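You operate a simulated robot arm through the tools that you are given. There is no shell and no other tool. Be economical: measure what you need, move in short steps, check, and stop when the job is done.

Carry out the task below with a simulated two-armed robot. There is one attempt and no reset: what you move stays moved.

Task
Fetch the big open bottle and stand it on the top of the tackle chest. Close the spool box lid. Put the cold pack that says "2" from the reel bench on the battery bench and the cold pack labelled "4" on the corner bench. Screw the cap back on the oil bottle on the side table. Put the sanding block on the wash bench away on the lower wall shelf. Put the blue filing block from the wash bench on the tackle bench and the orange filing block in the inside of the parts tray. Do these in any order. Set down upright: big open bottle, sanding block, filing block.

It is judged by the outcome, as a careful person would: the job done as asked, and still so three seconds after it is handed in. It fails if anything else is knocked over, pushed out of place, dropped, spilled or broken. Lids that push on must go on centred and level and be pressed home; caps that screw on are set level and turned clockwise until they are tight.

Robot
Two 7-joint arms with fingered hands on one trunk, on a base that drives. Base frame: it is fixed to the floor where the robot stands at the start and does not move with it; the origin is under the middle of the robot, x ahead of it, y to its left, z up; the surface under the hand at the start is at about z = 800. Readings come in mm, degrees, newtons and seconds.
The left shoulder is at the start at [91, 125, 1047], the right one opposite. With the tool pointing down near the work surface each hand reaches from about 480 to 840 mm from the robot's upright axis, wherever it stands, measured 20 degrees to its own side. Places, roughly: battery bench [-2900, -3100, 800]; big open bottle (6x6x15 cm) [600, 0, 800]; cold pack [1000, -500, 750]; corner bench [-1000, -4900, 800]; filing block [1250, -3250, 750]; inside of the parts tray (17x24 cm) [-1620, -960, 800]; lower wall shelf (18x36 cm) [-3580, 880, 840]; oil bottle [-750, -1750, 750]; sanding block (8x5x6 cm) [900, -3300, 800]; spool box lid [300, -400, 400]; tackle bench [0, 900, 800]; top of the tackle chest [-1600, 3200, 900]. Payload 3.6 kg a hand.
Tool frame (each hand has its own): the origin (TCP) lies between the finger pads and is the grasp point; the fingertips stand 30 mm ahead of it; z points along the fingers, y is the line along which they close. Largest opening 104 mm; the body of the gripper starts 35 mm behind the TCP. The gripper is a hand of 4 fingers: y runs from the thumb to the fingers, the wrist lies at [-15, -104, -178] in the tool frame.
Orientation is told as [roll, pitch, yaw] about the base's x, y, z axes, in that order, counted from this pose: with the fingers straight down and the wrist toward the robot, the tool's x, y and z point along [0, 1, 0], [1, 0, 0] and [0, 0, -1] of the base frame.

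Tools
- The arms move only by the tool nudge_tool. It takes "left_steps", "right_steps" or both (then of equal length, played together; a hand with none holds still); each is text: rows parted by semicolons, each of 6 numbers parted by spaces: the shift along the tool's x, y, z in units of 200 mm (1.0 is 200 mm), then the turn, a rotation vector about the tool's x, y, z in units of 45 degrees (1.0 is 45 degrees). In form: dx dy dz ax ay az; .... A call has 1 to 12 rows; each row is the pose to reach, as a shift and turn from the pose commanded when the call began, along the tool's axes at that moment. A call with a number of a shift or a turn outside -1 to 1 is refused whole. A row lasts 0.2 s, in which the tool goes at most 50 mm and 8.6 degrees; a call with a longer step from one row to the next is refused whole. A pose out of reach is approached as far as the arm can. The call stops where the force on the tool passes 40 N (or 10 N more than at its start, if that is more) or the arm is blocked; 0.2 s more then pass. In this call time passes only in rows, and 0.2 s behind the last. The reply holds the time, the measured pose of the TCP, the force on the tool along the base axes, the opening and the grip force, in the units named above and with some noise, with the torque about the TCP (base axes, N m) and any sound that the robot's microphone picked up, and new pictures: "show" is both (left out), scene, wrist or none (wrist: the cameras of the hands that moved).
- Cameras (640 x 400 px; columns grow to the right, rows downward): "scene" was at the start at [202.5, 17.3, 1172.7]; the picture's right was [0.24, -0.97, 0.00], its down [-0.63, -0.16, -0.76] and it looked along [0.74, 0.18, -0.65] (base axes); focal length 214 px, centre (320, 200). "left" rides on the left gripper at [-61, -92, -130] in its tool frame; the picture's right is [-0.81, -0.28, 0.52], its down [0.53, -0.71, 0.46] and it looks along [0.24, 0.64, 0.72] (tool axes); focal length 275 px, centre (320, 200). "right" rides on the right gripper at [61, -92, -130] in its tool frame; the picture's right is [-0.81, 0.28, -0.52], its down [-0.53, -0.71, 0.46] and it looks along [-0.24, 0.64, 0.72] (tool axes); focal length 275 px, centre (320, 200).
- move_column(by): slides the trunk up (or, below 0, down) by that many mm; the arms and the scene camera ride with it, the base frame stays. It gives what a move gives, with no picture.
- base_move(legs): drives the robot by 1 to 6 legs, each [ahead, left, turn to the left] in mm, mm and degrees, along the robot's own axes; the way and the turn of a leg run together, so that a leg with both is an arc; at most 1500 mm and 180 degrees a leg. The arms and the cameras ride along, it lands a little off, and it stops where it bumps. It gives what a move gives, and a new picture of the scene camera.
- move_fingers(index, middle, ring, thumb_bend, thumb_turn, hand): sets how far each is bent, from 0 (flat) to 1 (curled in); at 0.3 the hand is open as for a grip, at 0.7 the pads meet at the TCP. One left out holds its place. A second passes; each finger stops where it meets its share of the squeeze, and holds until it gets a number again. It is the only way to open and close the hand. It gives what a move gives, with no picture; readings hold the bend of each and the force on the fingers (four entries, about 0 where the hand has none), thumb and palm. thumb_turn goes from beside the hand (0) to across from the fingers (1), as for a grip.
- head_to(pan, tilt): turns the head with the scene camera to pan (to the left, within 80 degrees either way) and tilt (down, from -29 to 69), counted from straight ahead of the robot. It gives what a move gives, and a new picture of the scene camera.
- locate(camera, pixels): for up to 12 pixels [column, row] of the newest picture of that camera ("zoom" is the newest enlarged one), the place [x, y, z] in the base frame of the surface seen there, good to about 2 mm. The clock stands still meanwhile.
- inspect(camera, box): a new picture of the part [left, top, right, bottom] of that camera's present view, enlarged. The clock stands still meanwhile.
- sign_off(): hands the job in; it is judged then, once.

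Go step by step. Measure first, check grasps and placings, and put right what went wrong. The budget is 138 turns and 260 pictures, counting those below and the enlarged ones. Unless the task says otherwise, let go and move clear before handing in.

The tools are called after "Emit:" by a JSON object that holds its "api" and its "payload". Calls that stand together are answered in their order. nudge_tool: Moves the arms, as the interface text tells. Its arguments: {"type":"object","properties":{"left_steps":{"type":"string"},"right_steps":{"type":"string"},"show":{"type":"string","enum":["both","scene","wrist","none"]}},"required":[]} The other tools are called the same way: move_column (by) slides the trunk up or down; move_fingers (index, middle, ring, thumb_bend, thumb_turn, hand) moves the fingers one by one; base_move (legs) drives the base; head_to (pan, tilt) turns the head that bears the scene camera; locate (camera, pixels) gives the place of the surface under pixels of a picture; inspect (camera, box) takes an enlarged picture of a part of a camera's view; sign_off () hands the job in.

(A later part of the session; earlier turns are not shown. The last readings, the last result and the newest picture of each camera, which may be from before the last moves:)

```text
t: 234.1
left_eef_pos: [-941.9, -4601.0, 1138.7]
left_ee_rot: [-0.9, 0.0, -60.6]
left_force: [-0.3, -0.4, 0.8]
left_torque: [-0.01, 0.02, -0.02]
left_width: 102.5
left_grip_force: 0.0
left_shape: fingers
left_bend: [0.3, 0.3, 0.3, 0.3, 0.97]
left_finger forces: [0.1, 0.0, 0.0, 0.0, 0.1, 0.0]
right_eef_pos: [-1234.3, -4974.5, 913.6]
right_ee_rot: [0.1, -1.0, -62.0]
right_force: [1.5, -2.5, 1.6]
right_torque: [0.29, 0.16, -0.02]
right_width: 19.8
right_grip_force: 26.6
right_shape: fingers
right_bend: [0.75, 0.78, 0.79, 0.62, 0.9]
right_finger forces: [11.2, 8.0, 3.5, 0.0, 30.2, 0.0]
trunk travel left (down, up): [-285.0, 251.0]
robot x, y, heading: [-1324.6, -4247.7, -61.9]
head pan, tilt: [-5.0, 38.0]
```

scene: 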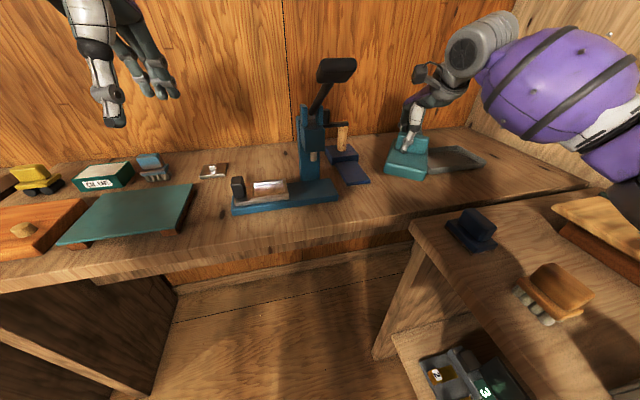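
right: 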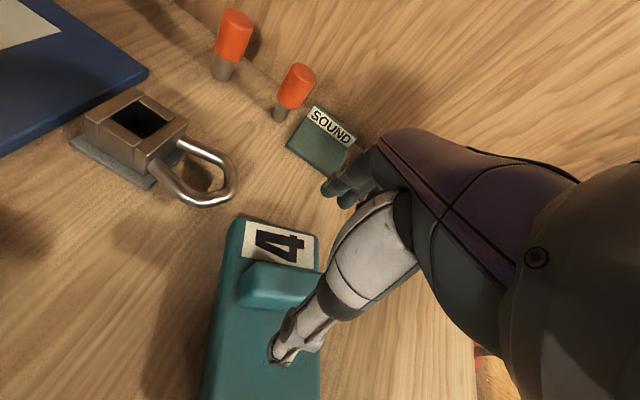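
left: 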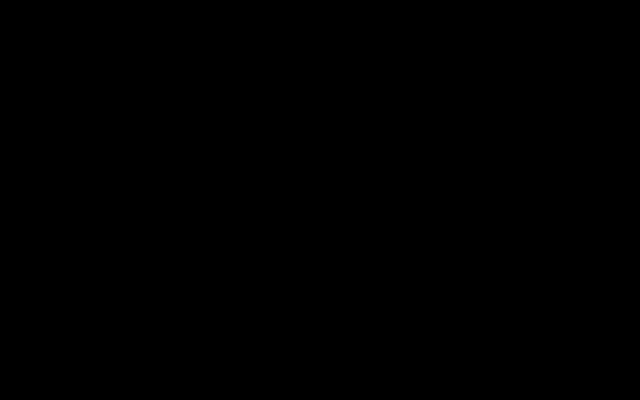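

Touching down. I release, lift, and back the base out along the same line.

Emit:
{"api": "move_fingers", "payload": {"hand": "right", "index": 0.3, "middle": 0.3, "ring": 0.3, "thumb_bend": 0.3}}

Emit:
{"api": "nudge_tool", "payload": {"right_steps": "0 0 -0.15 0 0 0; 0 0 -0.35 0 0 0; 0 0 -0.55 0 0 0; 0 0 -0.75 0 0 0; 0 0 -0.9 0 0 0; 0 -0.2 -0.95 0 0 0; 0 -0.4 -0.95 0 0 0", "show": "scene"}}

Emit:
{"api": "base_move", "payload": {"legs": [[-750, 0, 0]]}}

```text
t: 235.1
left_eef_pos: [-941.9, -4601.5, 1138.3]
left_ee_rot: [-0.9, 0.0, -60.5]
left_force: [0.3, -0.4, 0.3]
left_torque: [0.03, -0.01, 0.0]
left_width: 102.7
left_grip_force: 0.0
left_shape: fingers
left_bend: [0.3, 0.3, 0.3, 0.3, 0.97]
left_finger forces: [0.0, 0.0, 0.0, 0.0, 0.0, 0.0]
right_eef_pos: [-1235.7, -4974.2, 914.5]
right_ee_rot: [0.1, -0.8, -61.9]
right_force: [0.8, -0.2, 0.1]
right_torque: [0.01, 0.02, 0.01]
right_width: 102.7
right_grip_force: 0.1
right_shape: fingers
right_bend: [0.3, 0.3, 0.3, 0.3, 0.97]
right_finger forces: [0.1, 0.1, 0.0, 0.1, 0.0, 0.1]
trunk travel left (down, up): [-285.0, 251.0]
robot x, y, heading: [-1324.4, -4244.4, -61.9]
head pan, tilt: [-5.0, 38.0]
```

```text
t: 236.7
left_eef_pos: [-942.6, -4601.2, 1139.5]
left_ee_rot: [-0.9, 0.0, -60.7]
left_force: [0.3, 0.3, -1.2]
left_torque: [0.01, -0.01, -0.01]
left_width: 103.3
left_grip_force: 0.0
left_shape: fingers
left_bend: [0.3, 0.3, 0.3, 0.3, 0.97]
left_finger forces: [0.0, 0.1, 0.0, 0.0, 0.0, 0.1]
right_eef_pos: [-1275.6, -4901.1, 1102.9]
right_ee_rot: [0.1, -0.8, -61.8]
right_force: [0.1, 0.4, 0.1]
right_torque: [0.02, -0.04, 0.0]
right_width: 103.1
right_grip_force: 0.2
right_shape: fingers
right_bend: [0.3, 0.3, 0.3, 0.3, 0.97]
right_finger forces: [0.0, 0.0, 0.1, 0.0, 0.1, 0.0]
trunk travel left (down, up): [-285.0, 251.0]
robot x, y, heading: [-1323.8, -4246.9, -62.0]
head pan, tilt: [-5.0, 38.0]
```

scene: 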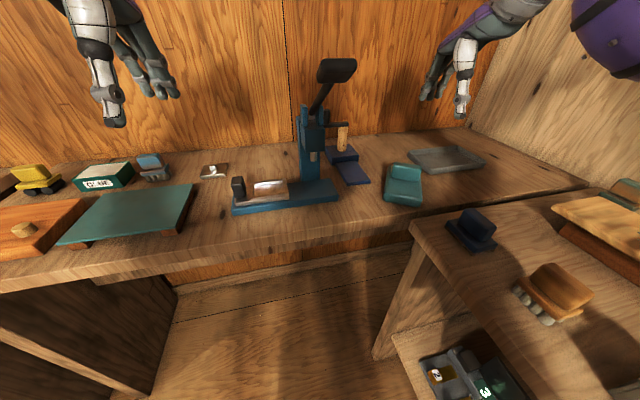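

```text
t: 240.7
left_eef_pos: [-1293.8, -3945.8, 1137.9]
left_ee_rot: [-1.0, -0.1, -61.3]
left_force: [0.1, -0.7, -0.4]
left_torque: [0.0, 0.0, 0.0]
left_width: 102.9
left_grip_force: 0.1
left_shape: fingers
left_bend: [0.3, 0.3, 0.3, 0.3, 0.97]
left_finger forces: [0.0, 0.1, 0.0, 0.0, 0.0, 0.0]
right_eef_pos: [-1630.2, -4241.7, 1101.7]
right_ee_rot: [0.2, -0.7, -62.6]
right_force: [0.9, 0.4, 0.2]
right_torque: [0.01, 0.02, 0.01]
right_width: 103.0
right_grip_force: 0.1
right_shape: fingers
right_bend: [0.3, 0.3, 0.3, 0.3, 0.97]
right_finger forces: [0.0, 0.0, 0.1, 0.0, 0.0, 0.1]
trunk travel left (down, up): [-285.0, 251.0]
robot x, y, heading: [-1669.4, -3587.5, -62.7]
head pan, tilt: [-5.0, 38.0]
```

scene: 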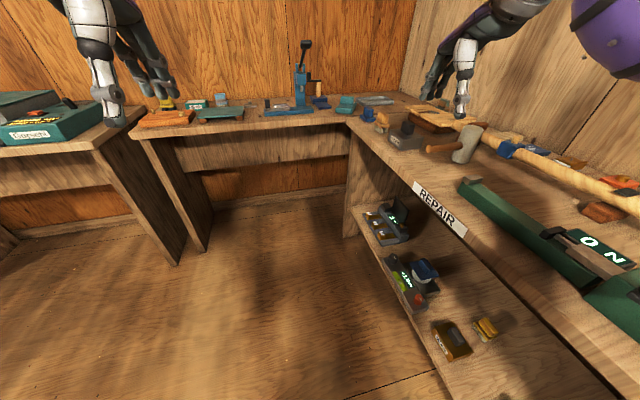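

Pack 4 rests on the corner bench. Next the oil bottle: I turn toward the side table (-750,-1750) and look.

Emit:
{"api": "base_move", "payload": {"legs": [[0, 0, 115], [700, 350, 0]]}}

Emit:
{"api": "head_to", "payload": {"pan": 0, "tilt": 25}}

```text
t: 249.8
left_eef_pos: [-1375.9, -2309.0, 1139.1]
left_ee_rot: [-0.9, 0.0, 54.7]
left_force: [0.4, -0.6, 0.1]
left_torque: [0.0, 0.01, -0.02]
left_width: 102.8
left_grip_force: 0.1
left_shape: fingers
left_bend: [0.3, 0.3, 0.3, 0.3, 0.97]
left_finger forces: [0.0, 0.0, 0.0, 0.0, 0.0, 0.0]
right_eef_pos: [-959.6, -2480.8, 1100.8]
right_ee_rot: [0.1, -0.9, 53.4]
right_force: [-0.1, 0.0, 0.2]
right_torque: [0.01, -0.01, -0.01]
right_width: 102.7
right_grip_force: 0.1
right_shape: fingers
right_bend: [0.3, 0.3, 0.3, 0.3, 0.97]
right_finger forces: [0.1, 0.0, 0.0, 0.0, 0.1, 0.0]
trunk travel left (down, up): [-285.0, 251.0]
robot x, y, heading: [-1530.0, -2808.2, 53.4]
head pan, tilt: [-5.0, 38.0]
```

scene: 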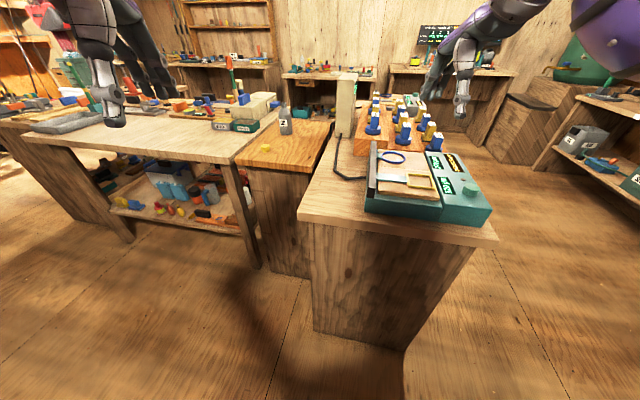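

```text
t: 250.6
left_eef_pos: [-1374.3, -2308.9, 1138.0]
left_ee_rot: [-0.9, -0.1, 54.9]
left_force: [0.3, 0.0, -0.1]
left_torque: [0.02, 0.0, -0.01]
left_width: 102.9
left_grip_force: 0.2
left_shape: fingers
left_bend: [0.3, 0.3, 0.3, 0.3, 0.97]
left_finger forces: [0.0, 0.0, 0.1, 0.0, 0.0, 0.0]
right_eef_pos: [-958.9, -2481.2, 1102.4]
right_ee_rot: [0.1, -0.7, 53.4]
right_force: [-0.2, 0.5, -0.8]
right_torque: [-0.05, 0.03, -0.02]
right_width: 102.8
right_grip_force: 0.1
right_shape: fingers
right_bend: [0.3, 0.3, 0.3, 0.3, 0.97]
right_finger forces: [0.1, 0.0, 0.0, 0.1, 0.0, 0.0]
trunk travel left (down, up): [-285.0, 251.0]
robot x, y, heading: [-1532.2, -2807.4, 53.8]
head pan, tilt: [0.0, 25.0]
```

scene: 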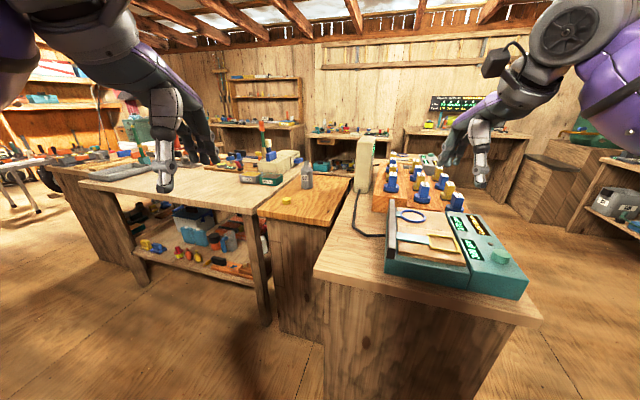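

The side table is at (305,200), bottle at (307,175), yellow cap at (287,200). I measure.

Emit:
{"api": "inspect", "payload": {"camera": "scene", "box": [240, 140, 380, 240]}}

Emit:
{"api": "locate", "payload": {"camera": "scene", "pixels": [[307, 165], [306, 180], [287, 200], [290, 197], [260, 210], [325, 225], [355, 180], [300, 185], [365, 150], [318, 265], [250, 208], [355, 230]]}}

```text
4.00 times, centred on (310, 190) of scene
```

zoom: 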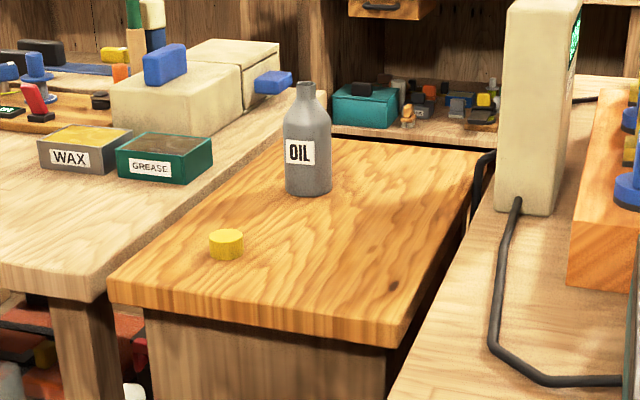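

```text
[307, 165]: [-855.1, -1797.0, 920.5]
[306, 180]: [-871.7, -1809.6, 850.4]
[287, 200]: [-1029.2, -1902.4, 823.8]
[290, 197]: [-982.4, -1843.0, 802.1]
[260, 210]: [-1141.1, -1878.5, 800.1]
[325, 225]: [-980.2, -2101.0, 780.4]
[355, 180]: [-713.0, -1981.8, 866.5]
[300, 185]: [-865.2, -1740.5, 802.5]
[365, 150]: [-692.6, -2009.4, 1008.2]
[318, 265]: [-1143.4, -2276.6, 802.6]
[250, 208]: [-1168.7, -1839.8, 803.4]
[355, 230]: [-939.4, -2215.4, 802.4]
```

The table's open side faces me. Bottle centre near (-850,-1790), cap at (-1029,-1902,824 top). I drive in front of it at heading 36°.

Emit:
{"api": "base_move", "payload": {"legs": [[0, 0, -18], [443, 583, 0]]}}

Emit:
{"api": "head_to", "payload": {"pan": -8, "tilt": 40}}

Emit:
{"api": "inspect", "payload": {"camera": "scene", "box": [240, 100, 400, 220]}}

```text
t: 257.2
left_eef_pos: [-1207.0, -1650.5, 1138.0]
left_ee_rot: [-1.0, 0.0, 36.7]
left_force: [0.4, -0.5, 0.0]
left_torque: [0.01, 0.01, 0.02]
left_width: 103.2
left_grip_force: 0.0
left_shape: fingers
left_bend: [0.3, 0.3, 0.3, 0.3, 0.97]
left_finger forces: [0.1, 0.0, 0.0, 0.1, 0.0, 0.0]
right_eef_pos: [-864.4, -1942.4, 1101.5]
right_ee_rot: [0.1, -0.8, 35.4]
right_force: [0.2, -0.6, 0.5]
right_torque: [-0.01, -0.03, 0.0]
right_width: 103.1
right_grip_force: 0.1
right_shape: fingers
right_bend: [0.3, 0.3, 0.3, 0.3, 0.97]
right_finger forces: [0.1, 0.0, 0.0, 0.2, 0.0, 0.1]
trunk travel left (down, up): [-285.0, 251.0]
robot x, y, heading: [-1510.3, -2079.6, 35.1]
head pan, tilt: [0.0, 25.0]
```

scene: 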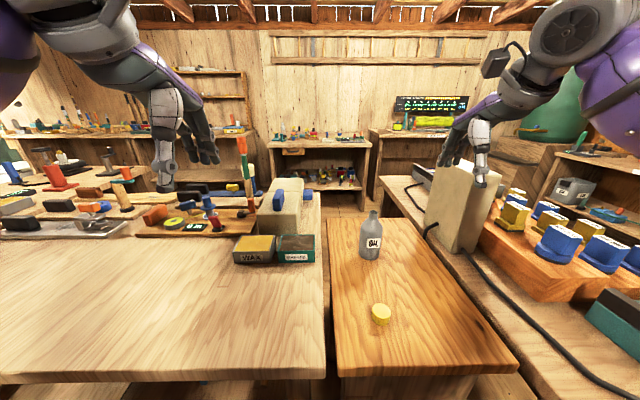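

```text
t: 257.9
left_eef_pos: [-1207.0, -1652.0, 1138.7]
left_ee_rot: [-1.0, 0.1, 36.7]
left_force: [-0.8, 0.0, 0.8]
left_torque: [0.02, -0.03, 0.0]
left_width: 103.1
left_grip_force: 0.1
left_shape: fingers
left_bend: [0.3, 0.3, 0.3, 0.3, 0.97]
left_finger forces: [0.0, 0.0, 0.0, 0.1, 0.1, 0.0]
right_eef_pos: [-864.6, -1944.3, 1101.8]
right_ee_rot: [0.1, -0.8, 35.5]
right_force: [0.2, -0.2, -0.4]
right_torque: [-0.02, -0.07, -0.02]
right_width: 102.9
right_grip_force: 0.2
right_shape: fingers
right_bend: [0.3, 0.3, 0.3, 0.3, 0.97]
right_finger forces: [0.0, 0.0, 0.0, 0.0, 0.1, 0.0]
trunk travel left (down, up): [-285.0, 251.0]
robot x, y, heading: [-1512.9, -2076.8, 35.4]
head pan, tilt: [-8.0, 40.0]
```

scene: 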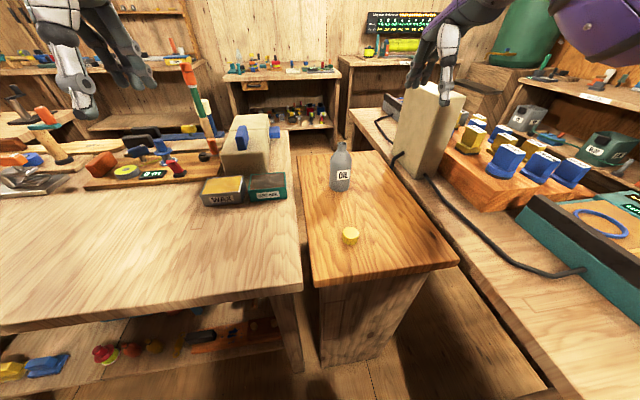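

```text
3.33 times, centred on (320, 160) of scene
```

zoom: 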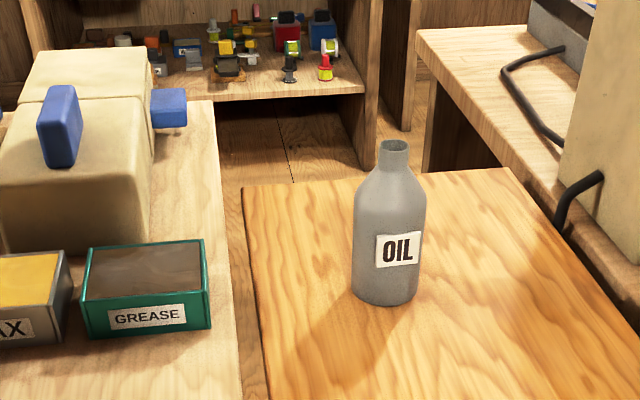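

I zoom on the cap and measure bottle neck and cap precisely.

Emit:
{"api": "locate", "payload": {"camera": "zoom", "pixels": [[394, 151], [380, 147], [408, 147], [394, 160], [355, 210], [425, 210], [388, 305], [390, 200], [390, 270]]}}

Emit:
{"api": "inspect", "payload": {"camera": "scene", "box": [320, 210, 384, 260]}}

Emit:
{"api": "locate", "payload": {"camera": "zoom", "pixels": [[240, 215], [390, 210], [310, 150], [310, 270], [310, 210], [310, 335], [235, 280], [395, 270]]}}

```text
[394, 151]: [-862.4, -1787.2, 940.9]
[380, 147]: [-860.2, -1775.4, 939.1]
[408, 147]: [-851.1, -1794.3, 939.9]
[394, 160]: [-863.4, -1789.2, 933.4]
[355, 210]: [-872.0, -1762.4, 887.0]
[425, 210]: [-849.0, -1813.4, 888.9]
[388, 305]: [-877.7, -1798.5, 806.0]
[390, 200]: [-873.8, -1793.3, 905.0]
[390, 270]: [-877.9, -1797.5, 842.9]
```

```text
8.00 times, centred on (352, 235) of scene
```

zoom: 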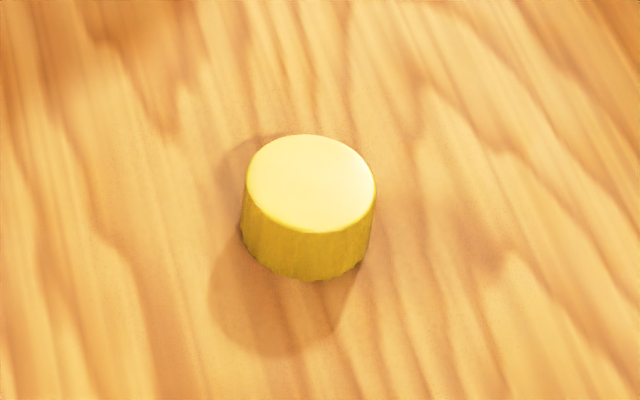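

```text
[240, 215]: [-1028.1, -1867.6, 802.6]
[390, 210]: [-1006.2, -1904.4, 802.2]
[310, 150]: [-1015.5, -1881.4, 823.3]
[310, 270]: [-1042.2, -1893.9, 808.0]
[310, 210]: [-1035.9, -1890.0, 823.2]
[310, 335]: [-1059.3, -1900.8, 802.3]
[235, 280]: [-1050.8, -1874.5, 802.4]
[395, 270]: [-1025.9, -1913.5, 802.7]
```

Bottle axis (-853,-1781), rim z 940; cap centre (-1025,-1886), diameter ~38, top z 823. I bring the right hand above the cap.

Emit:
{"api": "nudge_tool", "payload": {"right_steps": "0.14 -0.1 0 0 0 0; 0.28 -0.2 0 0 0 0; 0.42 -0.3 0.1 0 0 0; 0.56 -0.4 0.25 0 0 0; 0.7 -0.49 0.4 0 0 0; 0.7 -0.49 0.6 0 0 0; 0.7 -0.49 0.8 0 0 0; 0.7 -0.49 1 0 0 0", "show": "wrist"}}

Emit:
{"api": "inspect", "payload": {"camera": "scene", "box": [300, 170, 420, 260]}}

```text
t: 259.8
left_eef_pos: [-1207.0, -1653.0, 1138.3]
left_ee_rot: [-0.8, 0.1, 36.7]
left_force: [0.1, -0.4, -0.1]
left_torque: [-0.02, 0.0, -0.02]
left_width: 102.9
left_grip_force: 0.0
left_shape: fingers
left_bend: [0.3, 0.3, 0.3, 0.3, 0.97]
left_finger forces: [0.1, 0.1, 0.0, 0.0, 0.1, 0.0]
right_eef_pos: [-1024.8, -1885.2, 899.9]
right_ee_rot: [0.1, -0.8, 35.4]
right_force: [-0.2, 0.3, -1.0]
right_torque: [0.01, -0.02, -0.01]
right_width: 102.6
right_grip_force: 0.0
right_shape: fingers
right_bend: [0.3, 0.3, 0.3, 0.3, 0.97]
right_finger forces: [0.0, 0.0, 0.0, 0.0, 0.1, 0.0]
trunk travel left (down, up): [-285.0, 251.0]
robot x, y, heading: [-1512.9, -2076.0, 35.3]
head pan, tilt: [-8.0, 40.0]
```

right: 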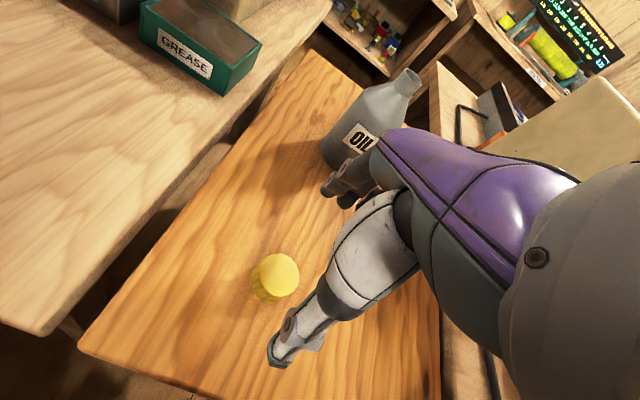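

```text
4.44 times, centred on (360, 215) of scene
```

zoom: 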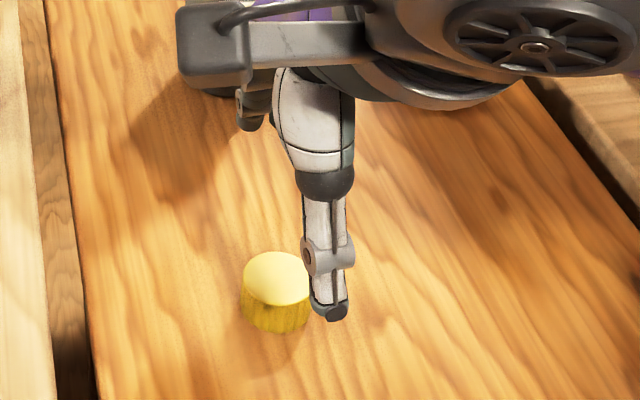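

By the wrist-camera geometry the cap (272,275) lies right on the tool axis. I descend to z 838 and close gently.

Emit:
{"api": "nudge_tool", "payload": {"right_steps": "0 0 0.12 0 0 0; 0 0 0.22 0 0 0; 0 0 0.31 0 0 0", "show": "none"}}

Emit:
{"api": "move_fingers", "payload": {"hand": "right", "index": 0.75, "middle": 0.75, "ring": 0.75, "thumb_bend": 0.75}}

Emit:
{"api": "inspect", "payload": {"camera": "scene", "box": [310, 190, 400, 260]}}

Emit:
{"api": "inspect", "payload": {"camera": "right", "box": [200, 200, 380, 380]}}

```text
t: 260.6
left_eef_pos: [-1206.4, -1651.7, 1138.6]
left_ee_rot: [-0.9, 0.1, 36.7]
left_force: [0.9, -0.8, -0.9]
left_torque: [0.01, 0.02, -0.01]
left_width: 102.9
left_grip_force: 0.0
left_shape: fingers
left_bend: [0.3, 0.3, 0.3, 0.3, 0.97]
left_finger forces: [0.0, 0.0, 0.1, 0.1, 0.0, 0.0]
right_eef_pos: [-1024.2, -1886.0, 838.1]
right_ee_rot: [0.1, -0.8, 35.4]
right_force: [-0.3, 0.5, 0.0]
right_torque: [-0.01, -0.02, -0.03]
right_width: 103.0
right_grip_force: 0.1
right_shape: fingers
right_bend: [0.3, 0.3, 0.3, 0.3, 0.97]
right_finger forces: [0.0, 0.0, 0.1, 0.1, 0.0, 0.0]
trunk travel left (down, up): [-285.0, 251.0]
robot x, y, heading: [-1512.3, -2079.2, 35.5]
head pan, tilt: [-8.0, 40.0]
```

```text
t: 261.6
left_eef_pos: [-1207.5, -1651.5, 1138.9]
left_ee_rot: [-0.9, 0.1, 36.7]
left_force: [-0.1, -0.8, 0.8]
left_torque: [0.01, 0.0, -0.01]
left_width: 102.7
left_grip_force: 0.0
left_shape: fingers
left_bend: [0.3, 0.3, 0.3, 0.3, 0.97]
left_finger forces: [0.1, 0.1, 0.1, 0.0, 0.0, 0.0]
right_eef_pos: [-1023.6, -1884.6, 839.2]
right_ee_rot: [0.1, -0.8, 35.4]
right_force: [-0.1, -0.4, -0.7]
right_torque: [-0.01, 0.0, 0.02]
right_width: 28.6
right_grip_force: 18.9
right_shape: fingers
right_bend: [0.72, 0.72, 0.75, 0.59, 0.95]
right_finger forces: [11.0, 8.6, 0.0, 0.1, 18.5, 0.1]
trunk travel left (down, up): [-285.0, 251.0]
robot x, y, heading: [-1509.4, -2075.1, 35.4]
head pan, tilt: [-8.0, 40.0]
```

```text
5.71 times, centred on (355, 225) of scene
```

zoom: 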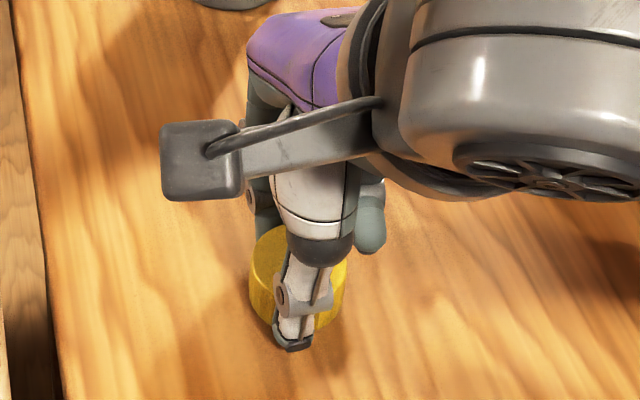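

```text
2.22 times, centred on (290, 290) of right
```

zoom: 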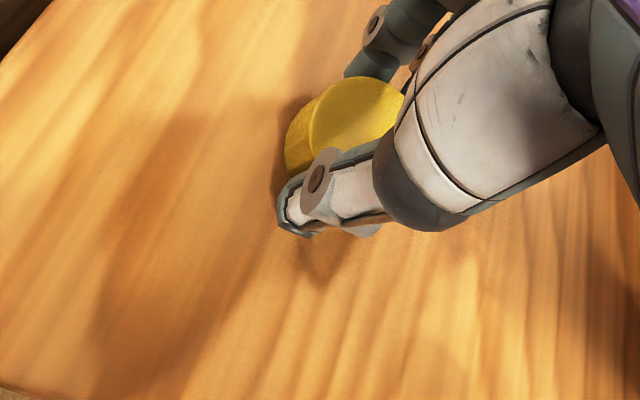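

The cap is held off-centre (ring finger misses, chord 29 mm). I open, shift 9 mm along tool +x and grip again.

Emit:
{"api": "move_fingers", "payload": {"hand": "right", "index": 0.4, "middle": 0.4, "ring": 0.4, "thumb_bend": 0.35}}

Emit:
{"api": "nudge_tool", "payload": {"right_steps": "0.045 0 0 0 0 0; 0.045 0 0.012 0 0 0", "show": "none"}}

Emit:
{"api": "move_fingers", "payload": {"hand": "right", "index": 0.75, "middle": 0.75, "ring": 0.75, "thumb_bend": 0.75}}

Emit:
{"api": "inspect", "payload": {"camera": "right", "box": [200, 200, 380, 380]}}

```text
t: 262.6
left_eef_pos: [-1207.2, -1652.1, 1138.6]
left_ee_rot: [-0.8, 0.0, 36.6]
left_force: [0.0, -0.1, -0.4]
left_torque: [0.0, 0.02, -0.01]
left_width: 102.8
left_grip_force: 0.1
left_shape: fingers
left_bend: [0.3, 0.3, 0.3, 0.3, 0.97]
left_finger forces: [0.1, 0.0, 0.0, 0.0, 0.0, 0.0]
right_eef_pos: [-1023.9, -1882.6, 837.9]
right_ee_rot: [0.2, -0.8, 35.3]
right_force: [0.5, 0.1, -0.3]
right_torque: [0.01, 0.01, -0.01]
right_width: 83.8
right_grip_force: 0.1
right_shape: fingers
right_bend: [0.4, 0.4, 0.4, 0.35, 0.97]
right_finger forces: [0.0, 0.0, 0.0, 0.1, 0.1, 0.1]
trunk travel left (down, up): [-285.0, 251.0]
robot x, y, heading: [-1511.4, -2079.3, 35.2]
head pan, tilt: [-8.0, 40.0]
```

```text
t: 263.1
left_eef_pos: [-1207.3, -1651.1, 1140.0]
left_ee_rot: [-1.0, 0.0, 36.7]
left_force: [-0.8, -0.1, 0.6]
left_torque: [0.0, -0.01, 0.0]
left_width: 103.2
left_grip_force: 0.0
left_shape: fingers
left_bend: [0.3, 0.3, 0.3, 0.3, 0.97]
left_finger forces: [0.0, 0.0, 0.0, 0.0, 0.0, 0.0]
right_eef_pos: [-1029.8, -1877.7, 835.8]
right_ee_rot: [0.1, -0.8, 35.4]
right_force: [0.2, -0.4, 0.1]
right_torque: [0.01, 0.0, -0.03]
right_width: 83.9
right_grip_force: 0.0
right_shape: fingers
right_bend: [0.4, 0.4, 0.4, 0.35, 0.97]
right_finger forces: [0.0, 0.0, 0.0, 0.1, 0.0, 0.1]
trunk travel left (down, up): [-285.0, 251.0]
robot x, y, heading: [-1506.4, -2079.7, 35.5]
head pan, tilt: [-8.0, 40.0]
```

```text
t: 264.1
left_eef_pos: [-1205.9, -1652.2, 1139.0]
left_ee_rot: [-0.9, 0.0, 36.7]
left_force: [-0.4, -0.5, 0.0]
left_torque: [0.0, 0.0, 0.0]
left_width: 102.9
left_grip_force: 0.1
left_shape: fingers
left_bend: [0.3, 0.3, 0.3, 0.3, 0.97]
left_finger forces: [0.0, 0.0, 0.0, 0.0, 0.0, 0.0]
right_eef_pos: [-1029.0, -1876.7, 836.6]
right_ee_rot: [0.0, -0.8, 35.5]
right_force: [-0.4, -0.5, -0.2]
right_torque: [-0.01, -0.02, -0.01]
right_width: 13.5
right_grip_force: 14.6
right_shape: fingers
right_bend: [0.74, 0.73, 0.74, 0.61, 0.93]
right_finger forces: [4.3, 7.5, 4.1, 0.0, 13.0, 0.0]
trunk travel left (down, up): [-285.0, 251.0]
robot x, y, heading: [-1509.8, -2077.9, 35.4]
head pan, tilt: [-8.0, 40.0]
```

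```text
2.22 times, centred on (290, 290) of right
```

zoom: 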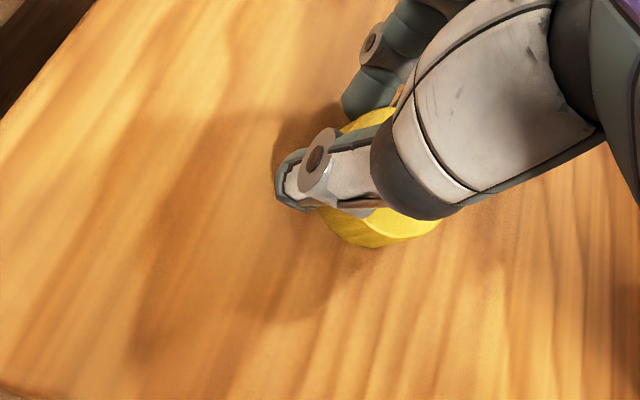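

Now it is off to the other side. I open and re-measure the cap's place.

Emit:
{"api": "move_fingers", "payload": {"hand": "right", "index": 0.35, "middle": 0.35, "ring": 0.35, "thumb_bend": 0.3}}

Emit:
{"api": "nudge_tool", "payload": {"right_steps": "0 0 -0.2 0 0 0; 0 0 -0.32 0 0 0", "show": "none"}}

Emit:
{"api": "inspect", "payload": {"camera": "right", "box": [180, 200, 380, 380]}}

Emit:
{"api": "locate", "payload": {"camera": "zoom", "pixels": [[200, 110], [230, 130], [260, 150], [290, 170], [250, 190], [230, 100], [270, 110]]}}

```text
t: 265.1
left_eef_pos: [-1207.5, -1651.5, 1138.1]
left_ee_rot: [-0.9, 0.0, 36.6]
left_force: [0.0, 0.2, -0.2]
left_torque: [-0.03, -0.01, 0.01]
left_width: 102.7
left_grip_force: 0.0
left_shape: fingers
left_bend: [0.3, 0.3, 0.3, 0.3, 0.97]
left_finger forces: [0.0, 0.0, 0.1, 0.1, 0.0, 0.0]
right_eef_pos: [-1029.0, -1876.8, 835.4]
right_ee_rot: [0.0, -0.8, 35.3]
right_force: [1.2, -0.6, -0.2]
right_torque: [-0.02, -0.01, 0.0]
right_width: 96.4
right_grip_force: 0.1
right_shape: fingers
right_bend: [0.35, 0.35, 0.35, 0.3, 0.97]
right_finger forces: [0.0, 0.0, 0.1, 0.0, 0.0, 0.0]
trunk travel left (down, up): [-285.0, 251.0]
robot x, y, heading: [-1510.2, -2076.7, 35.3]
head pan, tilt: [-8.0, 40.0]
```

```text
t: 265.8
left_eef_pos: [-1208.2, -1652.0, 1139.6]
left_ee_rot: [-0.9, 0.0, 36.6]
left_force: [0.0, 0.0, -0.1]
left_torque: [0.01, 0.0, -0.01]
left_width: 102.9
left_grip_force: 0.1
left_shape: fingers
left_bend: [0.3, 0.3, 0.3, 0.3, 0.97]
left_finger forces: [0.1, 0.1, 0.0, 0.0, 0.1, 0.0]
right_eef_pos: [-1029.4, -1877.6, 898.9]
right_ee_rot: [0.1, -0.8, 35.4]
right_force: [0.2, 0.4, -0.8]
right_torque: [-0.01, 0.04, 0.0]
right_width: 96.6
right_grip_force: 0.2
right_shape: fingers
right_bend: [0.35, 0.35, 0.35, 0.3, 0.97]
right_finger forces: [0.0, 0.0, 0.0, 0.1, 0.0, 0.0]
trunk travel left (down, up): [-285.0, 251.0]
robot x, y, heading: [-1508.8, -2073.3, 35.4]
head pan, tilt: [-8.0, 40.0]
```

```text
2.22 times, centred on (280, 290) of right
```

zoom: 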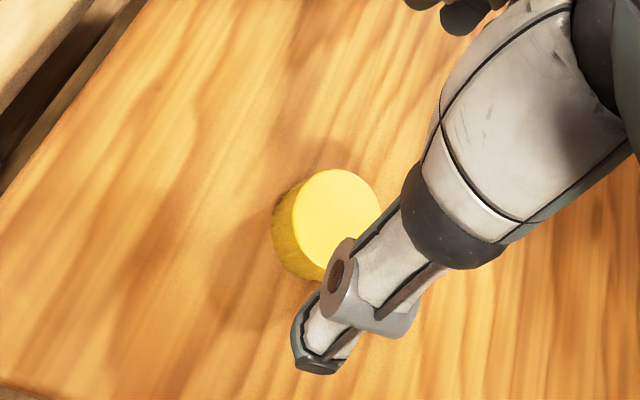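

```text
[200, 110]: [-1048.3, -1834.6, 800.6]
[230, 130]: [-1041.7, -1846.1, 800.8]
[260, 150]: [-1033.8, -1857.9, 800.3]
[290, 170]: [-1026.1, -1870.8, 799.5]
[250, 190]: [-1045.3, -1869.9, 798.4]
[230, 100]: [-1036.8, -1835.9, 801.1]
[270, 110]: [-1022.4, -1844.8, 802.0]
```

Emit:
{"api": "locate", "payload": {"camera": "zoom", "pixels": [[338, 215], [310, 215], [360, 200], [330, 180], [330, 255]]}}

```text
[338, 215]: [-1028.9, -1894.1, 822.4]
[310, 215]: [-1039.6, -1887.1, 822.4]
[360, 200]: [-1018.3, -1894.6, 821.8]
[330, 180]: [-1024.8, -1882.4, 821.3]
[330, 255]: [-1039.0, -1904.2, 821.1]
```

Cap centre is now (-1030,-1895). I shift accordingly, descend and close again.

Emit:
{"api": "nudge_tool", "payload": {"right_steps": "-0.07 -0.05 0 0 0 0; -0.07 -0.05 0.12 0 0 0; -0.07 -0.05 0.24 0 0 0; -0.07 -0.05 0.318 0 0 0", "show": "none"}}

Emit:
{"api": "move_fingers", "payload": {"hand": "right", "index": 0.75, "middle": 0.75, "ring": 0.75, "thumb_bend": 0.75}}

Emit:
{"api": "inspect", "payload": {"camera": "right", "box": [180, 200, 380, 380]}}

```text
t: 266.8
left_eef_pos: [-1205.7, -1652.5, 1139.1]
left_ee_rot: [-1.0, 0.1, 36.6]
left_force: [-0.6, -0.1, -1.1]
left_torque: [0.03, -0.01, 0.01]
left_width: 102.9
left_grip_force: 0.1
left_shape: fingers
left_bend: [0.3, 0.3, 0.3, 0.3, 0.97]
left_finger forces: [0.0, 0.0, 0.0, 0.0, 0.1, 0.0]
right_eef_pos: [-1028.1, -1894.8, 838.1]
right_ee_rot: [0.1, -0.8, 35.4]
right_force: [0.3, 0.3, -0.2]
right_torque: [-0.02, 0.0, 0.01]
right_width: 96.5
right_grip_force: 0.0
right_shape: fingers
right_bend: [0.35, 0.35, 0.35, 0.3, 0.97]
right_finger forces: [0.0, 0.0, 0.0, 0.1, 0.1, 0.1]
trunk travel left (down, up): [-285.0, 251.0]
robot x, y, heading: [-1506.6, -2078.5, 35.6]
head pan, tilt: [-8.0, 40.0]
```

```text
t: 267.8
left_eef_pos: [-1207.1, -1652.2, 1138.2]
left_ee_rot: [-0.9, 0.1, 36.7]
left_force: [1.2, -0.4, -0.8]
left_torque: [0.01, 0.01, 0.0]
left_width: 103.0
left_grip_force: 0.1
left_shape: fingers
left_bend: [0.3, 0.3, 0.3, 0.3, 0.97]
left_finger forces: [0.1, 0.0, 0.0, 0.1, 0.0, 0.0]
right_eef_pos: [-1030.0, -1895.7, 835.0]
right_ee_rot: [0.1, -0.9, 35.4]
right_force: [-0.7, -0.8, 0.4]
right_torque: [0.0, -0.03, 0.01]
right_width: 29.1
right_grip_force: 17.3
right_shape: fingers
right_bend: [0.73, 0.73, 0.75, 0.56, 0.95]
right_finger forces: [10.4, 7.4, 0.1, 0.1, 16.6, 0.0]
trunk travel left (down, up): [-285.0, 251.0]
robot x, y, heading: [-1510.7, -2079.8, 35.2]
head pan, tilt: [-8.0, 40.0]
```

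```text
2.22 times, centred on (280, 290) of right
```

zoom: 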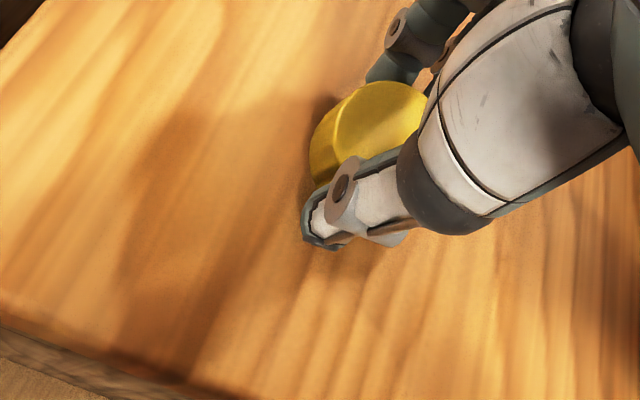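

Same three-point grip as at first (index, middle, thumb), which is a stable pinch; the cap just sits ~10 mm toward +x. I lift it and check how it sits.

Emit:
{"api": "nudge_tool", "payload": {"right_steps": "0 0 -0.1 0 0 0; 0 0 -0.3 0 0 0; 0 0 -0.5 0 0 0; 0 0 -0.7 0 0 0; 0 0 -0.9 0 0 0; 0 0 -1 0 0 0", "show": "none"}}

Emit:
{"api": "inspect", "payload": {"camera": "right", "box": [180, 180, 380, 360]}}

Emit:
{"api": "inspect", "payload": {"camera": "scene", "box": [300, 110, 420, 210]}}

```text
t: 269.1
left_eef_pos: [-1207.3, -1651.6, 1138.3]
left_ee_rot: [-0.9, 0.0, 36.7]
left_force: [-1.0, -0.2, 0.1]
left_torque: [0.03, 0.04, 0.01]
left_width: 102.6
left_grip_force: 0.1
left_shape: fingers
left_bend: [0.3, 0.3, 0.3, 0.3, 0.97]
left_finger forces: [0.0, 0.0, 0.1, 0.1, 0.0, 0.0]
right_eef_pos: [-1029.4, -1895.6, 1035.7]
right_ee_rot: [0.2, -0.7, 35.3]
right_force: [-0.4, -0.2, -0.6]
right_torque: [-0.01, 0.01, -0.05]
right_width: 28.8
right_grip_force: 18.0
right_shape: fingers
right_bend: [0.73, 0.73, 0.75, 0.56, 0.95]
right_finger forces: [10.4, 7.6, 0.1, 0.0, 16.6, 0.1]
trunk travel left (down, up): [-285.0, 251.0]
robot x, y, heading: [-1512.5, -2077.1, 35.1]
head pan, tilt: [-8.0, 40.0]
```

```text
2.22 times, centred on (280, 270) of right
```

zoom: 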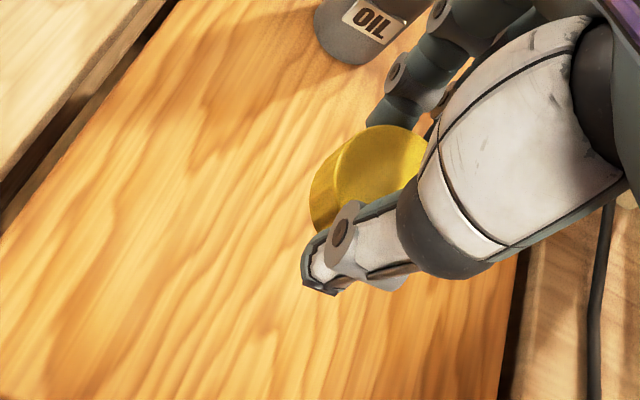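

```text
4.00 times, centred on (360, 160) of scene
```

zoom: 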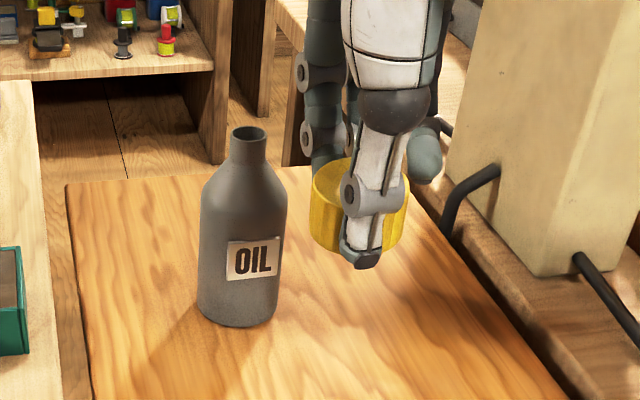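

The cap hangs level and straight behind the thumb. I measure its centre relative to the TCP.

Emit:
{"api": "locate", "payload": {"camera": "zoom", "pixels": [[316, 205], [404, 205], [330, 235], [400, 175], [325, 175], [395, 235], [335, 245], [248, 140], [248, 165]]}}

Emit:
{"api": "locate", "payload": {"camera": "right", "pixels": [[290, 250], [300, 245], [310, 240], [320, 245], [300, 262], [285, 262]]}}

```text
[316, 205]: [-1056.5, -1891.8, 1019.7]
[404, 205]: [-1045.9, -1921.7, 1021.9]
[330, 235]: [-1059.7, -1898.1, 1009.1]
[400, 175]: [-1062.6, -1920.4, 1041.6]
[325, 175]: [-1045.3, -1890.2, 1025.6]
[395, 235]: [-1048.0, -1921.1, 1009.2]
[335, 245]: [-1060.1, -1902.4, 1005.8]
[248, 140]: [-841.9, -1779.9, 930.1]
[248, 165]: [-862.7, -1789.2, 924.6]
```

```text
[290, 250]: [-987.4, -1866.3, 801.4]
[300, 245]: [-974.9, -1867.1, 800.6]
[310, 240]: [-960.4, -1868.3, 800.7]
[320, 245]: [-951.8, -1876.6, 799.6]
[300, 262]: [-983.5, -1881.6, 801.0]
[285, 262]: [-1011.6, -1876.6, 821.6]
```

Cap centre sits 14 mm behind the TCP (toward the thumb), bottom 31 mm below it. I carry it near the bottle while yawing +45° to gain room for the clockwise turn.

Emit:
{"api": "nudge_tool", "payload": {"right_steps": "0 0.15 0 0 0 -0.167; 0 0.3 0 0 0 -0.333; 0 0.45 0 0 0 -0.5; 0 0.6 0 0 0 -0.667; 0 0.75 0 0 0 -0.833; 0.007 0.9 0 0 0 -1", "show": "none"}}

Emit:
{"api": "inspect", "payload": {"camera": "scene", "box": [290, 80, 410, 180]}}

Emit:
{"api": "locate", "payload": {"camera": "zoom", "pixels": [[250, 190], [200, 190], [290, 190], [250, 170], [240, 240], [248, 262], [255, 210], [220, 200], [285, 210]]}}

```text
t: 270.6
left_eef_pos: [-1206.8, -1652.1, 1138.7]
left_ee_rot: [-0.8, 0.0, 36.7]
left_force: [0.3, 0.0, -0.7]
left_torque: [0.01, 0.0, -0.02]
left_width: 103.0
left_grip_force: 0.1
left_shape: fingers
left_bend: [0.3, 0.3, 0.3, 0.3, 0.97]
left_finger forces: [0.0, 0.0, 0.0, 0.1, 0.1, 0.0]
right_eef_pos: [-916.1, -1814.6, 1038.0]
right_ee_rot: [-0.4, -0.7, 70.4]
right_force: [-0.1, -0.3, -0.4]
right_torque: [-0.01, -0.01, -0.02]
right_width: 28.9
right_grip_force: 17.0
right_shape: fingers
right_bend: [0.73, 0.73, 0.75, 0.56, 0.95]
right_finger forces: [10.3, 7.4, 0.1, 0.0, 16.5, 0.0]
right hand out of reach, approached as far as the arm can: row 5, 6
trunk travel left (down, up): [-285.0, 251.0]
robot x, y, heading: [-1512.8, -2076.6, 35.3]
head pan, tilt: [-8.0, 40.0]
```

```text
4.00 times, centred on (350, 130) of scene
```

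zoom: 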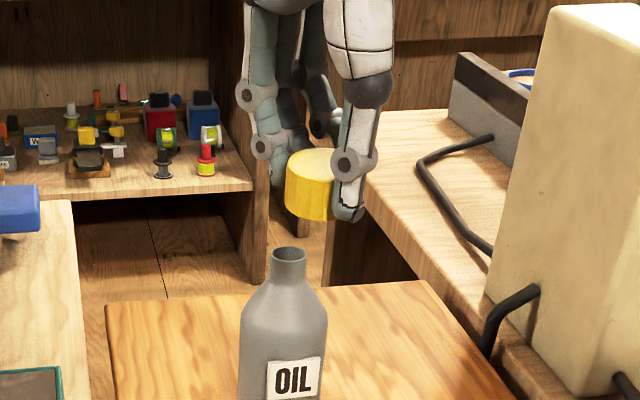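

```text
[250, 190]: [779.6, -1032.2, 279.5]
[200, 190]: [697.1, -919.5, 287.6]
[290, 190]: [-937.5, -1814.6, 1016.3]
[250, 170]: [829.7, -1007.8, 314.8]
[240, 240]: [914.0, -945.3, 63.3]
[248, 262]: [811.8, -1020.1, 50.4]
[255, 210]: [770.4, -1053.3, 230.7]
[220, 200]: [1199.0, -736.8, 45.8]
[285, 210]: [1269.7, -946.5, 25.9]
```

The arm was at its reach limit; I drive 90 mm ahead and re-measure the cap against the neck.

Emit:
{"api": "base_move", "payload": {"legs": [[90, 0, 0]]}}

Emit:
{"api": "nudge_tool", "payload": {"right_steps": "0 0 0 0 0 0", "show": "none"}}

Emit:
{"api": "inspect", "payload": {"camera": "scene", "box": [290, 90, 410, 190]}}

```text
t: 271.7
left_eef_pos: [-1132.3, -1600.6, 1138.4]
left_ee_rot: [-0.8, -0.1, 36.7]
left_force: [0.4, 0.1, 0.0]
left_torque: [0.0, 0.02, 0.0]
left_width: 102.9
left_grip_force: 0.0
left_shape: fingers
left_bend: [0.3, 0.3, 0.3, 0.3, 0.97]
left_finger forces: [0.0, 0.1, 0.1, 0.1, 0.0, 0.0]
right_eef_pos: [-841.4, -1761.8, 1037.1]
right_ee_rot: [-0.4, -0.7, 70.4]
right_force: [0.0, 0.9, -0.1]
right_torque: [-0.02, 0.02, 0.0]
right_width: 29.1
right_grip_force: 17.6
right_shape: fingers
right_bend: [0.73, 0.73, 0.75, 0.56, 0.95]
right_finger forces: [10.4, 7.3, 0.1, 0.1, 16.6, 0.0]
trunk travel left (down, up): [-285.0, 251.0]
robot x, y, heading: [-1435.8, -2026.0, 35.1]
head pan, tilt: [-8.0, 40.0]
```

scene: 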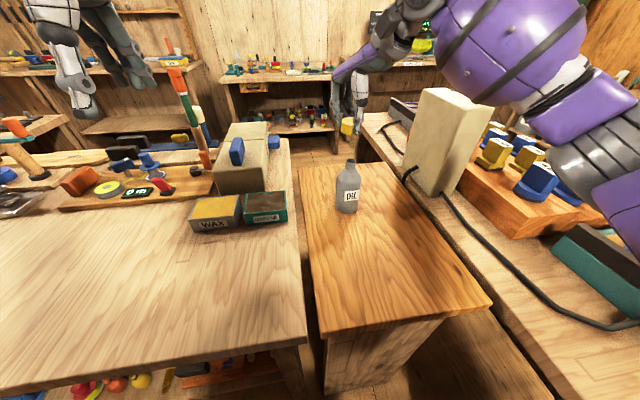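

```text
t: 272.1
left_eef_pos: [-1132.5, -1599.1, 1138.0]
left_ee_rot: [-0.8, 0.0, 36.8]
left_force: [-0.5, -0.8, 0.6]
left_torque: [-0.02, 0.01, 0.01]
left_width: 102.8
left_grip_force: 0.1
left_shape: fingers
left_bend: [0.3, 0.3, 0.3, 0.3, 0.97]
left_finger forces: [0.0, 0.1, 0.0, 0.0, 0.0, 0.0]
right_eef_pos: [-842.6, -1762.3, 1038.7]
right_ee_rot: [-0.5, -0.6, 70.3]
right_force: [-0.2, 0.0, -0.4]
right_torque: [0.03, 0.01, -0.02]
right_width: 28.9
right_grip_force: 16.7
right_shape: fingers
right_bend: [0.73, 0.73, 0.75, 0.56, 0.95]
right_finger forces: [10.2, 7.4, 0.0, 0.1, 16.6, 0.0]
trunk travel left (down, up): [-285.0, 251.0]
robot x, y, heading: [-1435.0, -2028.6, 35.5]
head pan, tilt: [-8.0, 40.0]
```

```text
4.00 times, centred on (350, 140) of scene
```

zoom: 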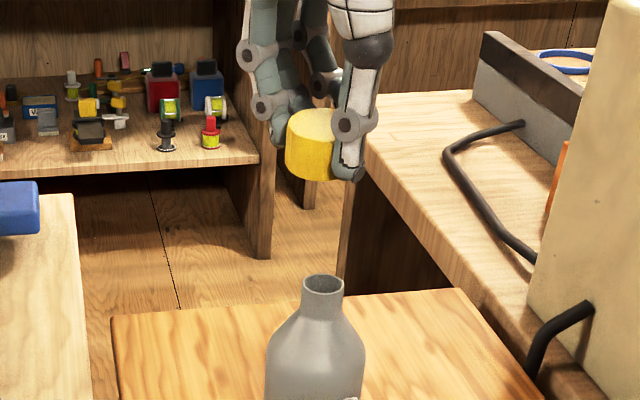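

Emit:
{"api": "locate", "payload": {"camera": "zoom", "pixels": [[289, 150], [300, 160], [312, 160], [325, 162], [312, 120], [312, 176], [304, 285], [341, 285], [322, 294], [322, 310]]}}

```text
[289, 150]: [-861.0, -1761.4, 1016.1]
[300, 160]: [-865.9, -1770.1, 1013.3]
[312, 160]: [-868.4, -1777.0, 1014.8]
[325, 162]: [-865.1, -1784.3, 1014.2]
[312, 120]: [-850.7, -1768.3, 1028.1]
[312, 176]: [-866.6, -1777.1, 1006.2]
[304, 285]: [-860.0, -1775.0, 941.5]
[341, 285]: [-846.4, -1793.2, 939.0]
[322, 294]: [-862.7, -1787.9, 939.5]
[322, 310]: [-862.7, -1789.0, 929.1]
```

Cap centre is (-848.5,-1775.5), neck centre about (-851.5,-1784.5), rim z 940. I shift 9.5 mm and lower to just above the rim, then check.

Emit:
{"api": "nudge_tool", "payload": {"right_steps": "0 -0.047 0.08 0 0 0; 0 -0.047 0.18 0 0 0; 0 -0.047 0.27 0 0 0; 0 -0.047 0.3 0 0 0", "show": "none"}}

Emit:
{"api": "inspect", "payload": {"camera": "scene", "box": [310, 120, 390, 190]}}

Emit:
{"api": "locate", "payload": {"camera": "zoom", "pixels": [[250, 215], [270, 225], [290, 225], [310, 230], [290, 255], [275, 270], [310, 270], [290, 300]]}}

```text
t: 273.1
left_eef_pos: [-1133.5, -1598.5, 1138.7]
left_ee_rot: [-0.9, 0.0, 36.7]
left_force: [-0.4, 0.2, 0.5]
left_torque: [0.03, -0.01, 0.04]
left_width: 103.0
left_grip_force: 0.0
left_shape: fingers
left_bend: [0.3, 0.3, 0.3, 0.3, 0.97]
left_finger forces: [0.0, 0.0, 0.0, 0.1, 0.0, 0.0]
right_eef_pos: [-844.7, -1771.6, 977.9]
right_ee_rot: [-0.4, -0.8, 70.3]
right_force: [-0.3, -0.1, 0.0]
right_torque: [0.03, 0.0, 0.0]
right_width: 29.2
right_grip_force: 17.1
right_shape: fingers
right_bend: [0.73, 0.73, 0.75, 0.56, 0.95]
right_finger forces: [10.2, 7.4, 0.0, 0.0, 16.5, 0.0]
trunk travel left (down, up): [-285.0, 251.0]
robot x, y, heading: [-1434.5, -2021.9, 35.3]
head pan, tilt: [-8.0, 40.0]
```

```text
5.71 times, centred on (350, 155) of scene
```

zoom: 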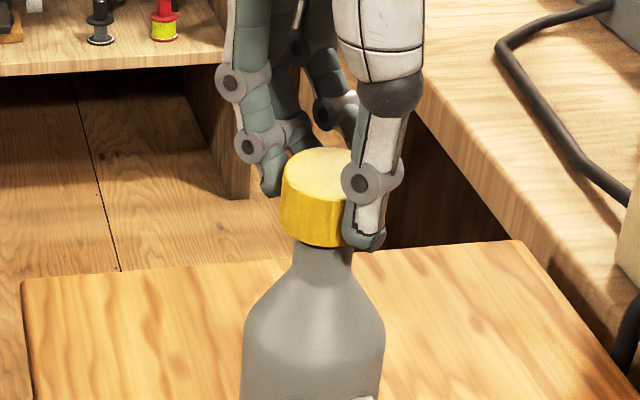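

```text
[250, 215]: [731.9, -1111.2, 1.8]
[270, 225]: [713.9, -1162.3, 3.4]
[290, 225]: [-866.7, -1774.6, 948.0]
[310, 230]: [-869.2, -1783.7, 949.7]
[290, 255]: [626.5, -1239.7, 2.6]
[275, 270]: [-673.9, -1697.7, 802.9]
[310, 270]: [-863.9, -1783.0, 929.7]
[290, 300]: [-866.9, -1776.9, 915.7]
```

Aligned. I lower in 2 mm steps until the cap seats on the thread.

Emit:
{"api": "nudge_tool", "payload": {"right_steps": "0 0 0.012 0 0 0; 0 0 0.024 0 0 0; 0 0 0.036 0 0 0; 0 0 0.048 0 0 0; 0 0 0.06 0 0 0", "show": "none"}}

```text
t: 274.3
left_eef_pos: [-1132.2, -1598.9, 1139.1]
left_ee_rot: [-0.9, 0.0, 36.7]
left_force: [0.6, 0.4, -0.3]
left_torque: [0.01, 0.0, -0.01]
left_width: 102.8
left_grip_force: 0.0
left_shape: fingers
left_bend: [0.3, 0.3, 0.3, 0.3, 0.97]
left_finger forces: [0.0, 0.0, 0.0, 0.1, 0.0, 0.1]
right_eef_pos: [-843.2, -1770.2, 965.2]
right_ee_rot: [-0.4, -0.7, 70.4]
right_force: [-0.7, -0.4, 0.5]
right_torque: [0.01, 0.0, 0.0]
right_width: 28.6
right_grip_force: 17.2
right_shape: fingers
right_bend: [0.73, 0.73, 0.75, 0.56, 0.95]
right_finger forces: [10.1, 7.5, 0.1, 0.0, 16.6, 0.0]
trunk travel left (down, up): [-285.0, 251.0]
robot x, y, heading: [-1433.9, -2024.6, 35.3]
head pan, tilt: [-8.0, 40.0]
```

No contact yet; continuing down in 2 mm steps.

Emit:
{"api": "nudge_tool", "payload": {"right_steps": "0 0 0.01 0 0 0; 0 0 0.02 0 0 0; 0 0 0.03 0 0 0; 0 0 0.04 0 0 0; 0 0 0.05 0 0 0", "show": "none"}}

Emit:
{"api": "inspect", "payload": {"camera": "scene", "box": [310, 120, 390, 190]}}

```text
t: 275.5
left_eef_pos: [-1134.7, -1600.1, 1140.2]
left_ee_rot: [-0.8, -0.1, 36.7]
left_force: [0.7, 0.4, 0.0]
left_torque: [0.02, 0.0, 0.01]
left_width: 102.7
left_grip_force: 0.1
left_shape: fingers
left_bend: [0.3, 0.3, 0.3, 0.3, 0.97]
left_finger forces: [0.0, 0.0, 0.0, 0.0, 0.1, 0.0]
right_eef_pos: [-843.6, -1770.6, 959.8]
right_ee_rot: [-0.4, -1.1, 70.3]
right_force: [2.0, -0.5, 23.0]
right_torque: [-0.41, 0.25, -0.01]
right_width: 28.3
right_grip_force: 20.3
right_shape: fingers
right_bend: [0.74, 0.74, 0.75, 0.56, 0.95]
right_finger forces: [11.1, 10.1, 0.0, 0.0, 19.2, 0.0]
trunk travel left (down, up): [-285.0, 251.0]
robot x, y, heading: [-1434.6, -2027.4, 35.5]
head pan, tilt: [-8.0, 40.0]
```

```text
5.71 times, centred on (350, 155) of scene
```

zoom: 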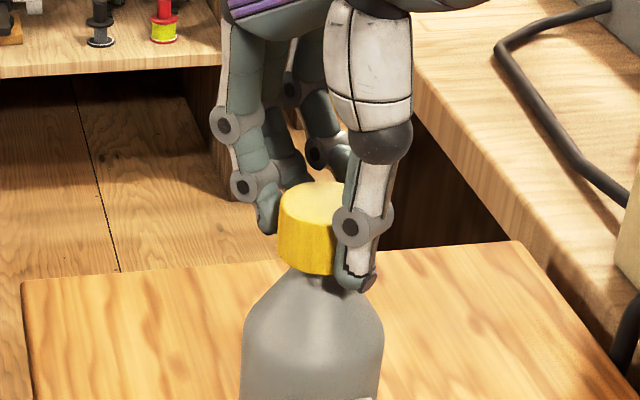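

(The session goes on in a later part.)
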